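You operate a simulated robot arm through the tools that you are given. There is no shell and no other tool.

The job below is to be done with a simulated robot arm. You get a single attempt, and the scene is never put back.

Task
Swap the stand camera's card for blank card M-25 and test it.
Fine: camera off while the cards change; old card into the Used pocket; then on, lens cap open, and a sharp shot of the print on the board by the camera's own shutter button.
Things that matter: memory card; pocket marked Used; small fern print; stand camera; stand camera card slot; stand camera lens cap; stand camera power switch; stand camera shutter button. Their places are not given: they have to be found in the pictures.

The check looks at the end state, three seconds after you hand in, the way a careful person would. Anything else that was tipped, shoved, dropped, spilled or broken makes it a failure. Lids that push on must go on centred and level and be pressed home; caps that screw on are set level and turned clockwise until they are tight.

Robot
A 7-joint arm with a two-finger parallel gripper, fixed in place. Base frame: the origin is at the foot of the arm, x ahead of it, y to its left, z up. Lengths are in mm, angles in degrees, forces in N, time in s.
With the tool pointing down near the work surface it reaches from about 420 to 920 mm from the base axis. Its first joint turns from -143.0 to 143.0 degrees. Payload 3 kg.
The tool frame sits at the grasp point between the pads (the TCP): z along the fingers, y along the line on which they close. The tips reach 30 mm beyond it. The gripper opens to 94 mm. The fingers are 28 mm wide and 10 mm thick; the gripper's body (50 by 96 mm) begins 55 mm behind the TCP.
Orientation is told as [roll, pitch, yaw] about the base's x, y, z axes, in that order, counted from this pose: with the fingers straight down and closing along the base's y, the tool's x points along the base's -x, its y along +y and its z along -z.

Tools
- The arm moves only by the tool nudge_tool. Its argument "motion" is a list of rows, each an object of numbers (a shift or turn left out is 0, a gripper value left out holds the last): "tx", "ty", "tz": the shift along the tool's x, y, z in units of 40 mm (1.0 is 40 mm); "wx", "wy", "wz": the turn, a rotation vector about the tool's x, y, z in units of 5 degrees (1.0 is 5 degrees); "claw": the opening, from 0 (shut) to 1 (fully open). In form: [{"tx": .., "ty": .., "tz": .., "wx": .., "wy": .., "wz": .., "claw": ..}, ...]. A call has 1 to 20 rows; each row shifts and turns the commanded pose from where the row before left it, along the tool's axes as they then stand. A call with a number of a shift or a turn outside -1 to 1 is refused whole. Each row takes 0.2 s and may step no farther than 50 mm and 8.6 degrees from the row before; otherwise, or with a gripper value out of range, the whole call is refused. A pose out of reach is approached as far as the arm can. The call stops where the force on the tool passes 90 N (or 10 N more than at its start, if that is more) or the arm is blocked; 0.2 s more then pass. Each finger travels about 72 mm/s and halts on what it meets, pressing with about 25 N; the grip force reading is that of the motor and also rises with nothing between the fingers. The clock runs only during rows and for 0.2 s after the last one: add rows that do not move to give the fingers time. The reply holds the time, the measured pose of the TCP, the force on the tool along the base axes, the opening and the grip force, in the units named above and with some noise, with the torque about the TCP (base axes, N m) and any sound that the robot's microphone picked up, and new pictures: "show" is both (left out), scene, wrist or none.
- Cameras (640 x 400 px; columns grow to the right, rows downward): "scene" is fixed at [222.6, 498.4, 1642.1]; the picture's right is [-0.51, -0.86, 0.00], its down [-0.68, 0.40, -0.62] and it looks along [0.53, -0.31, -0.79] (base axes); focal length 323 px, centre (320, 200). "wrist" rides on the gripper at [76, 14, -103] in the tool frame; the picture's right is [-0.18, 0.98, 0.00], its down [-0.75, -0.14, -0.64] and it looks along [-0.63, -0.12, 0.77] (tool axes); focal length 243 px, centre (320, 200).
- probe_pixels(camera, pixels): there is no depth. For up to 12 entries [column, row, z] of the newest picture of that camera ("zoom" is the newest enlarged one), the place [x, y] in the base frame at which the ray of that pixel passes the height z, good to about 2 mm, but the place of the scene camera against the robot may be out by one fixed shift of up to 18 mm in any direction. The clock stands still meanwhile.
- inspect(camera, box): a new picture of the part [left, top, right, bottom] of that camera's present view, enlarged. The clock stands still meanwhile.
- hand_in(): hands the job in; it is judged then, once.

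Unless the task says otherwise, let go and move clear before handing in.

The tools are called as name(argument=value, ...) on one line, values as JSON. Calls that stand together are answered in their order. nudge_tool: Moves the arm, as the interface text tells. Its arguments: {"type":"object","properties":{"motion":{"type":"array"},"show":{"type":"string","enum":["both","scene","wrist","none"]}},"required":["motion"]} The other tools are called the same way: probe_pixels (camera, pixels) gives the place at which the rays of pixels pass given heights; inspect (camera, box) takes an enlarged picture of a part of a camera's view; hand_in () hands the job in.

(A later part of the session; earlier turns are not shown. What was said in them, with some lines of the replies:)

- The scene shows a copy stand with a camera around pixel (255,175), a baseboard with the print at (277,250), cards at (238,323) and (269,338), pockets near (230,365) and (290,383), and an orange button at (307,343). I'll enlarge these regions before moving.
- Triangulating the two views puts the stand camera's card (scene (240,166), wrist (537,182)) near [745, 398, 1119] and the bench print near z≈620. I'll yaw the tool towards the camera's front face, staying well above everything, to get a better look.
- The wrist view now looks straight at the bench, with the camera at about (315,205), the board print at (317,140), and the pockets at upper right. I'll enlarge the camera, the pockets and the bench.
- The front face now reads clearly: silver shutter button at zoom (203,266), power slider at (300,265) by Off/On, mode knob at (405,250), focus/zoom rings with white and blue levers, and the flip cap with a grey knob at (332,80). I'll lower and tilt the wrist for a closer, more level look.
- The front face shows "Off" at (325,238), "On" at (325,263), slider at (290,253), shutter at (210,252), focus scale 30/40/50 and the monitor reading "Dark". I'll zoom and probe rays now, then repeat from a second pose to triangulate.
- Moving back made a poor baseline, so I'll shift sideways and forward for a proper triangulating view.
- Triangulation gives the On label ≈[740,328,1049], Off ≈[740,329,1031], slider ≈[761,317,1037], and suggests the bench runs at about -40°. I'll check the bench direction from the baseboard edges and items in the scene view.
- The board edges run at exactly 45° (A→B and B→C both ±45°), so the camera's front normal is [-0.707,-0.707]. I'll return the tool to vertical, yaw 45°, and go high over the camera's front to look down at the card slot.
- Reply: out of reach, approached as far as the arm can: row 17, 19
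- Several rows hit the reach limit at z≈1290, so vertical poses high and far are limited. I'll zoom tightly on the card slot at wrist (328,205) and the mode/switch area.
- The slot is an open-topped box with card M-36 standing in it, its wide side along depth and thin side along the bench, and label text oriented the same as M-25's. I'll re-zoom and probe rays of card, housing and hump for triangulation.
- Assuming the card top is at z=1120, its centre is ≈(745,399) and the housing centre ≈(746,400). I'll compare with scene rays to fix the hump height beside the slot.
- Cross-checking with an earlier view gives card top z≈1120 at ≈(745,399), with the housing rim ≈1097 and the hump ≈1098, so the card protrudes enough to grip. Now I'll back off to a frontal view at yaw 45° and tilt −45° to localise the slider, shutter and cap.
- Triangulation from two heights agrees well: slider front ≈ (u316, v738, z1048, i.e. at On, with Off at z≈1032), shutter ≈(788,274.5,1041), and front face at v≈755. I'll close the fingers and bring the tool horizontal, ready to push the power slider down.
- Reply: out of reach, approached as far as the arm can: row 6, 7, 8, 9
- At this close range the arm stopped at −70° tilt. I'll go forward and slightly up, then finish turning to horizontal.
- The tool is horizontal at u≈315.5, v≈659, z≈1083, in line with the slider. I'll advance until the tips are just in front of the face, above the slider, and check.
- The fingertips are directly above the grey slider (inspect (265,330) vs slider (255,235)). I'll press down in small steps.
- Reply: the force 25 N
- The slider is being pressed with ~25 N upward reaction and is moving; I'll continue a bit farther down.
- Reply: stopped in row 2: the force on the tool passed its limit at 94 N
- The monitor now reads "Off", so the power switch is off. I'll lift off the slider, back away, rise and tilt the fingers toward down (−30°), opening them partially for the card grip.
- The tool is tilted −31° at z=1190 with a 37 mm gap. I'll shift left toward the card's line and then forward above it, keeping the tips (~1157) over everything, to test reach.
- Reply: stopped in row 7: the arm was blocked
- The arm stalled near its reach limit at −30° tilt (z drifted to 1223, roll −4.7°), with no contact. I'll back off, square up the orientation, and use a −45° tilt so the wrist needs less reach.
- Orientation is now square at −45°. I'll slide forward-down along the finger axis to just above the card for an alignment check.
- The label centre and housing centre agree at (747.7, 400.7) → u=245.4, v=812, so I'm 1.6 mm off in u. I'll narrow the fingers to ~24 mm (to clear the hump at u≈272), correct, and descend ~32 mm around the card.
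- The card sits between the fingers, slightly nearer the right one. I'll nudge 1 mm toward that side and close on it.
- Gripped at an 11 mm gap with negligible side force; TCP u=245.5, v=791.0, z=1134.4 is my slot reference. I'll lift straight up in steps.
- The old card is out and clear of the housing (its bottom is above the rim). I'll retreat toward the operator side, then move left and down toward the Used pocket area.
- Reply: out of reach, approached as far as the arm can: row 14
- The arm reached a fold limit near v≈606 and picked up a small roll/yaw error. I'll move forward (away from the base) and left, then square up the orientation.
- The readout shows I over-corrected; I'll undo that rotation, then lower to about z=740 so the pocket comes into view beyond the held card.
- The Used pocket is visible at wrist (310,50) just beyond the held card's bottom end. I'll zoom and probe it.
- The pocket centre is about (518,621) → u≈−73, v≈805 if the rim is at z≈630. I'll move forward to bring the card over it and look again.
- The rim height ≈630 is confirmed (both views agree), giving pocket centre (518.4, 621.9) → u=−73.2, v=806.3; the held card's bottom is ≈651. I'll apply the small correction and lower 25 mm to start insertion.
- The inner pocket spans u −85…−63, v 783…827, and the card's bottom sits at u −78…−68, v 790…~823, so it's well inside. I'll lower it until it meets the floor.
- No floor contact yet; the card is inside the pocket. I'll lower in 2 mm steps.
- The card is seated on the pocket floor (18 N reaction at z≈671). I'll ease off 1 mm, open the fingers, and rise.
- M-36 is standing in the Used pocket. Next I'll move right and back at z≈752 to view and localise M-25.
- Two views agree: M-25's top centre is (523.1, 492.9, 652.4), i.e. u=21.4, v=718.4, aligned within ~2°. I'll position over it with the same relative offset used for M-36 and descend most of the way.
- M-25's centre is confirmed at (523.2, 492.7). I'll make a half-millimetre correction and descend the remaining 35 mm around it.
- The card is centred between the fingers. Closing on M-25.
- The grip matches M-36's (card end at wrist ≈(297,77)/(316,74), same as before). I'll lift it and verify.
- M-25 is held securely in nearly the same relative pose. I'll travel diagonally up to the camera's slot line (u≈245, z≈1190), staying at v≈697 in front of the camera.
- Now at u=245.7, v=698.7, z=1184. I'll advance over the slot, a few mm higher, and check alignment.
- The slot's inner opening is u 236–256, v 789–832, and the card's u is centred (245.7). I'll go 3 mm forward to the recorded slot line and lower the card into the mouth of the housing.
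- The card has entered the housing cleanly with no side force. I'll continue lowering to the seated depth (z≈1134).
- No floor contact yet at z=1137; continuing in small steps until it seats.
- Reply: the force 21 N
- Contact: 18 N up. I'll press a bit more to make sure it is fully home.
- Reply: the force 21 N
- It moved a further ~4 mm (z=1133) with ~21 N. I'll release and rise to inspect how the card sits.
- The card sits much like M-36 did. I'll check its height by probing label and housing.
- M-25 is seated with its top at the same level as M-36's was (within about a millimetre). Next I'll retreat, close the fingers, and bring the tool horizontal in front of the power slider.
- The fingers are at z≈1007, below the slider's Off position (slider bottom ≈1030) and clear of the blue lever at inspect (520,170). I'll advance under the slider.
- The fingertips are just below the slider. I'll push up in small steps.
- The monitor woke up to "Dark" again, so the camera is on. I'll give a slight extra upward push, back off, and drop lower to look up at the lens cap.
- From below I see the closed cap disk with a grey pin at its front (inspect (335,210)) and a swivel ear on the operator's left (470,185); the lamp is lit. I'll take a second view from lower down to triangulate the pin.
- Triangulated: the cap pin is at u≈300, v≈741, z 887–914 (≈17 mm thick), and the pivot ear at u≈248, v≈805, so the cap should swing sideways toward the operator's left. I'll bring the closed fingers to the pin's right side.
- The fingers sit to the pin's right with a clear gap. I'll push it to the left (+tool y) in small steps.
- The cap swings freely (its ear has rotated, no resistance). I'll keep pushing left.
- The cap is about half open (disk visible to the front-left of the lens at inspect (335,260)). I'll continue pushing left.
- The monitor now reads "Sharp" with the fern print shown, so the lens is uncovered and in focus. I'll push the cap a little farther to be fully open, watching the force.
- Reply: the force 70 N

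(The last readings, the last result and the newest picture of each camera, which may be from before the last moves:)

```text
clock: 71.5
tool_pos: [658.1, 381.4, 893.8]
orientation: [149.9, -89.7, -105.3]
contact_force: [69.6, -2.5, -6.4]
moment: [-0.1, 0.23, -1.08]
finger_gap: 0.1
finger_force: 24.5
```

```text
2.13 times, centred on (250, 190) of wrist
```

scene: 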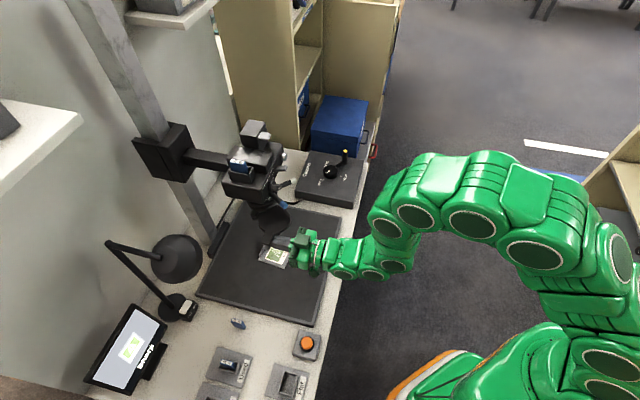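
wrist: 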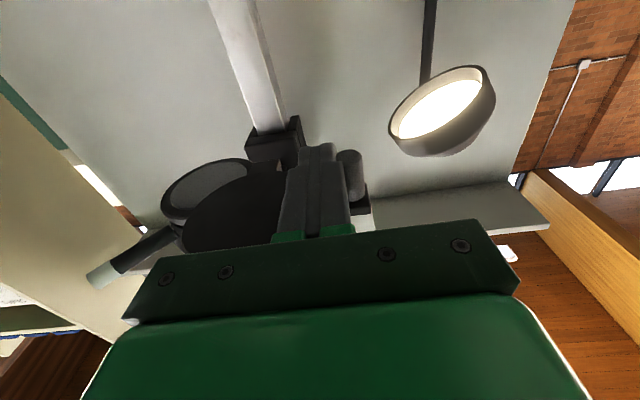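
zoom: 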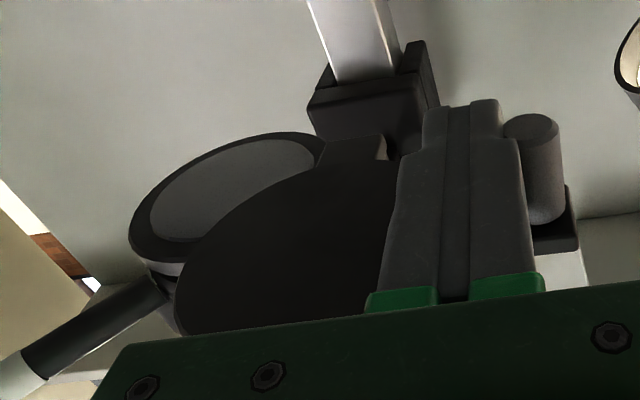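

The cap has hit its end stop (70 N) and is fully open. I'll relieve it, back away, move right underneath the levers' height, then rise in front of the shutter button.

nudge_tool(motion=[{"ty": -0.35}, {"tz": -0.75}, {"tz": -0.75}, {"tz": -0.7}, {"ty": -0.8}, {"ty": -0.8}, {"ty": -0.8}, {"ty": -0.8}, {"ty": -0.65}, {"tx": -0.92}, {"tx": -0.92}, {"tx": -0.92}, {"tx": -0.92}], show="both")

inspect(camera="wrist", box=[240, 40, 460, 190])

inspect(camera="scene", box=[80, 300, 180, 400])

```text
clock: 74.3
tool_pos: [715.9, 200.1, 1035.0]
orientation: [66.8, -90.0, -21.7]
contact_force: [-0.2, 0.0, 0.4]
moment: [-0.02, -0.02, 0.03]
finger_gap: 0.1
finger_force: 25.3
out of reach, approached as far as the arm can: row 4
```

scene: 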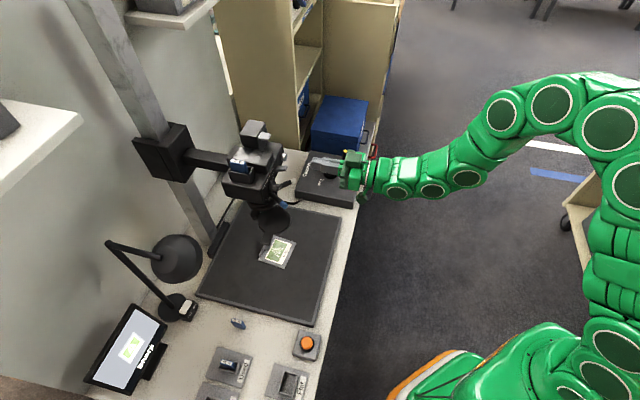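
wrist: 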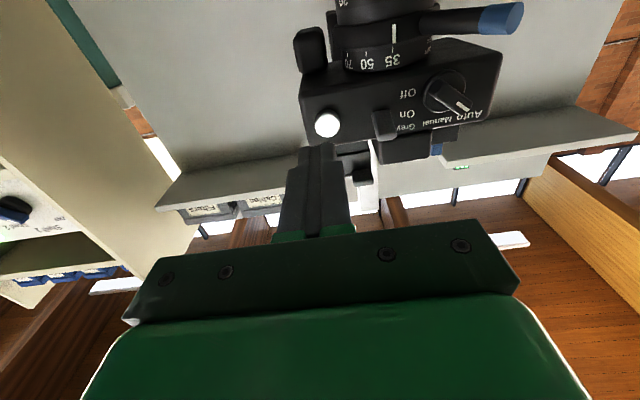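

```text
2.67 times, centred on (350, 115) of wrist
```

zoom: 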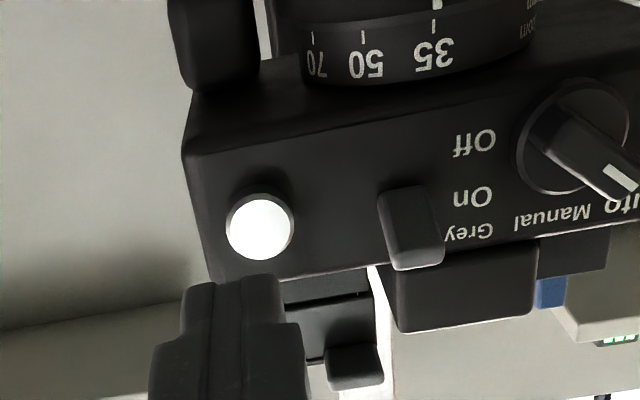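

```text
4.00 times, centred on (130, 350) of scene
```

zoom: 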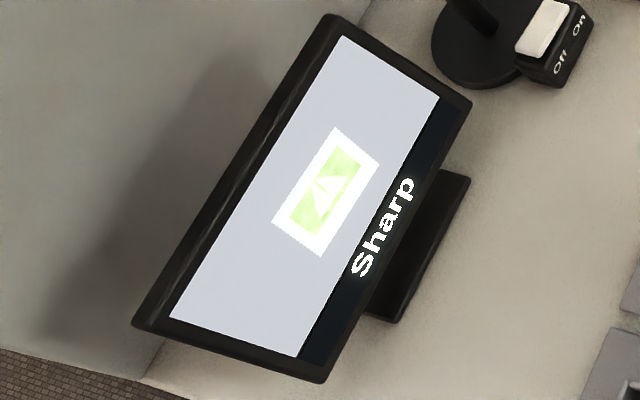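

The shutter button is at wrist (328,124), which by ray is u≈360–363, z≈1041–1044; I'm at u=364.7, z=1035. I'll centre on it and approach to ~10 mm away.

nudge_tool(motion=[{"tx": -0.18, "ty": 0.06}, {"tz": 0.5}, {"tz": 0.5}, {"tz": 0.5}], show="both")

inspect(camera="wrist", box=[240, 60, 400, 190])

inspect(camera="scene", box=[235, 130, 315, 205])

```text
clock: 75.3
tool_pos: [758.3, 242.9, 1041.1]
orientation: [114.5, -90.0, -69.4]
contact_force: [-0.3, 0.4, 1.4]
moment: [-0.03, 0.02, 0.01]
finger_gap: 0.1
finger_force: 24.6
```

scene: 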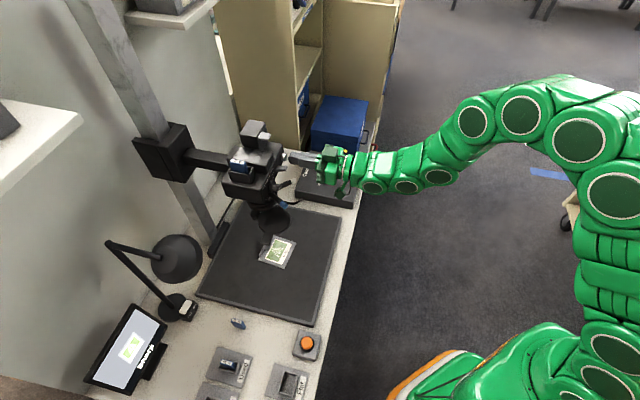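
wrist: 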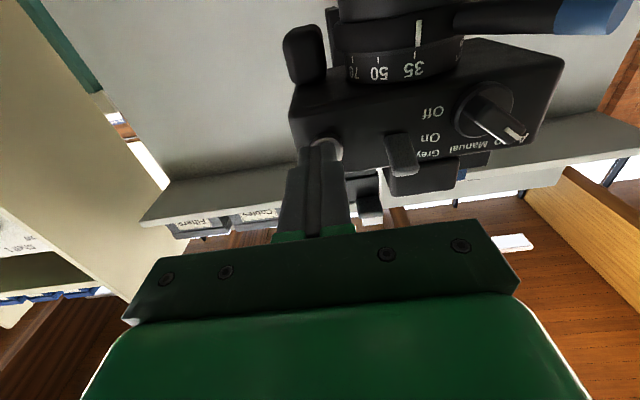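

```text
3.08 times, centred on (320, 125) of wrist
```

zoom: 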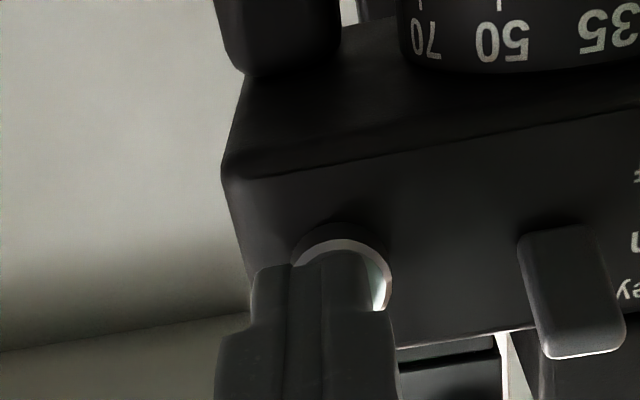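

```text
5.33 times, centred on (275, 168) of scene
```

zoom: 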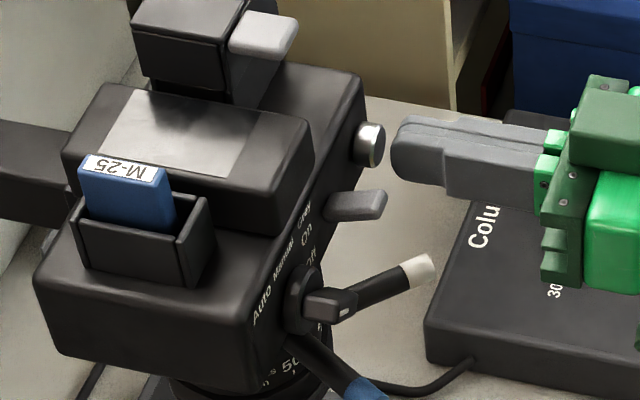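

The fingertips are a few mm from the button, slightly right of its centre. I'll shift 2.4 mm left and press forward in ~2.5 mm steps, watching force and monitor.

nudge_tool(motion=[{"ty": 0.06}, {"tz": 0.07}, {"tz": 0.06}, {"tz": 0.06}], show="scene")

inspect(camera="scene", box=[80, 300, 180, 400])

```text
clock: 76.3
tool_pos: [759.8, 252.1, 1040.5]
orientation: [80.3, -89.9, -35.2]
contact_force: [-1.0, -0.4, -0.1]
moment: [0.0, 0.0, 0.0]
finger_gap: 0.0
finger_force: 25.9
```

scene: 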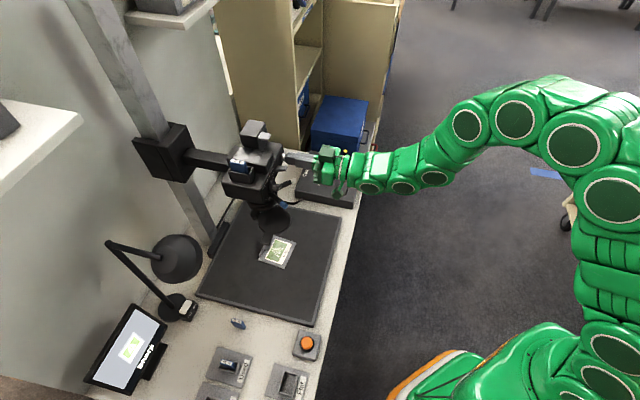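

```text
4.00 times, centred on (130, 350) of scene
```

zoom: 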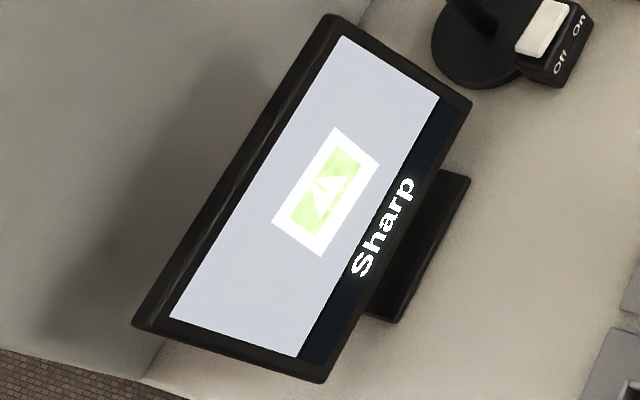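

No contact yet (v≈715.5). Continuing in 2 mm steps.

nudge_tool(motion=[{"tz": 0.05}, {"tz": 0.05}], show="scene")

inspect(camera="scene", box=[80, 300, 180, 400])

```text
clock: 76.9
tool_pos: [764.7, 253.3, 1041.0]
orientation: [96.2, -89.9, -51.2]
contact_force: [-6.2, -3.0, 2.4]
moment: [0.04, -0.07, 0.07]
finger_gap: 0.0
finger_force: 24.7
heard: click
```

scene: 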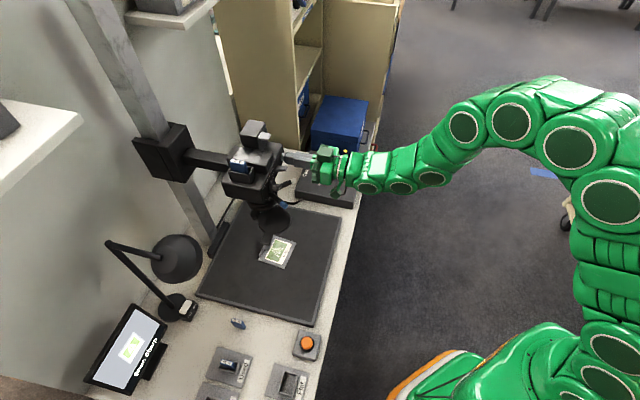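

```text
4.00 times, centred on (130, 350) of scene
```

zoom: 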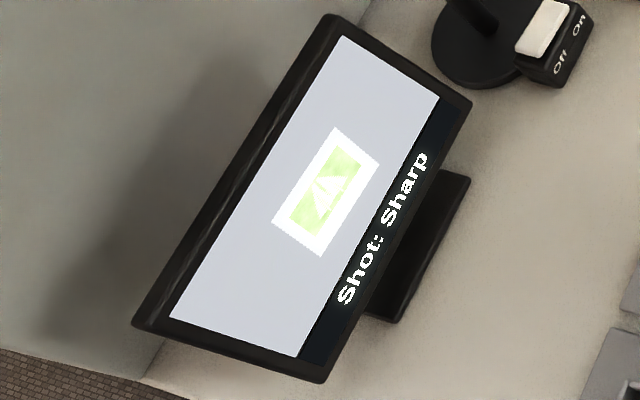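

A click was heard and the monitor reads "Shot: Sharp". I'll back straight off the button and move clear, then check everything.

nudge_tool(motion=[{"tz": -0.3}, {"tz": -0.7}, {"tz": -0.7}, {"tx": -0.7}, {"tx": -0.8}, {"tx": -0.8}, {"tx": -0.8}], show="both")

inspect(camera="scene", box=[205, 120, 305, 220])

inspect(camera="scene", box=[80, 290, 330, 400])

```text
clock: 78.5
tool_pos: [717.0, 205.7, 1165.3]
orientation: [70.5, -89.9, -25.4]
contact_force: [0.4, 1.1, 0.5]
moment: [-0.01, 0.0, 0.01]
finger_gap: 0.1
finger_force: 25.0
```

scene: 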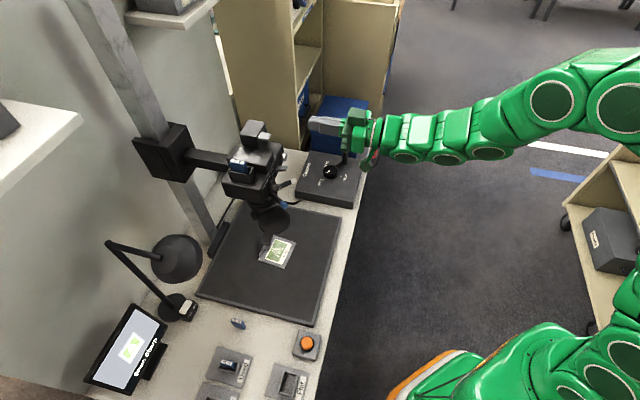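
wrist: 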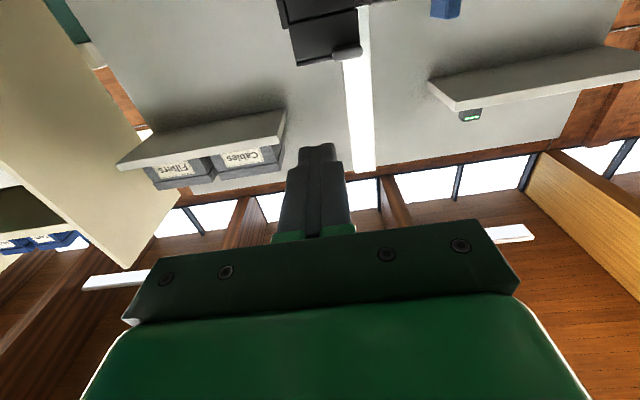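

```text
4.00 times, centred on (255, 170) of scene
```

zoom: 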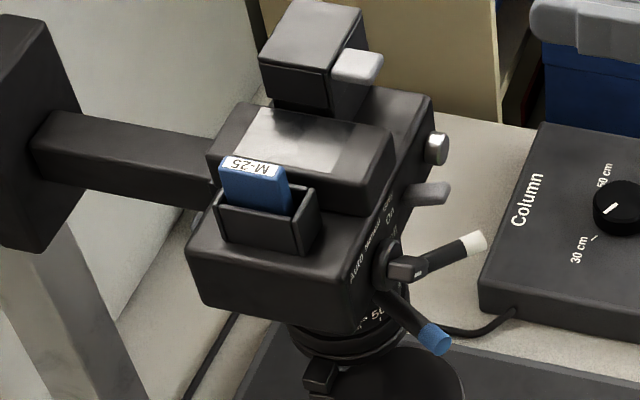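

```text
2.56 times, centred on (205, 345) of scene
```

zoom: 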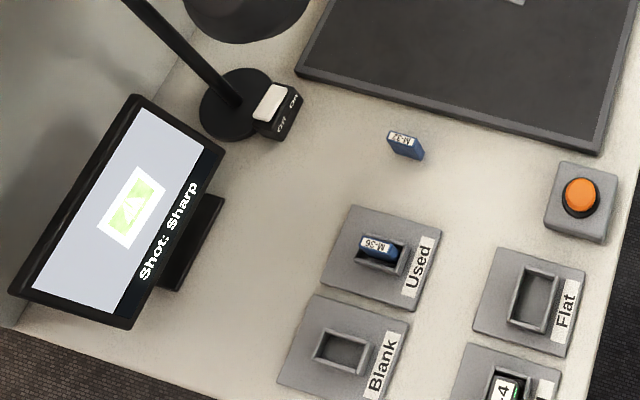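

Everything checks out: M-25 is upright in the slot, M-36 is in the Used pocket, power is on, the cap is open, the monitor reads "Shot: Sharp", and the arm is clear with no contact. Handing in.

hand_in()

```text
The job is handed in.
```

The card swap is done and tested: after I pressed the camera's own shutter button, the monitor read "Shot: Sharp". I've handed the job in, but no verdict has come back.

- **Cards:** The camera was off, with the monitor reading "Off", while the cards changed. M-36 is in the Used pocket, and M-25 is seated in the slot at about the height M-36 was.
- **Camera:** It is switched back on and the lens cap is swung fully open to its stop. I left the focus, zoom, mode knob, column and lamp as they were.
- **Exposure:** The preview looked bright and washed out. I left that alone, since you asked only for a sharp shot.
- **Surroundings:** In the last pictures nothing else had been moved or tipped, and the arm was clear of the camera.
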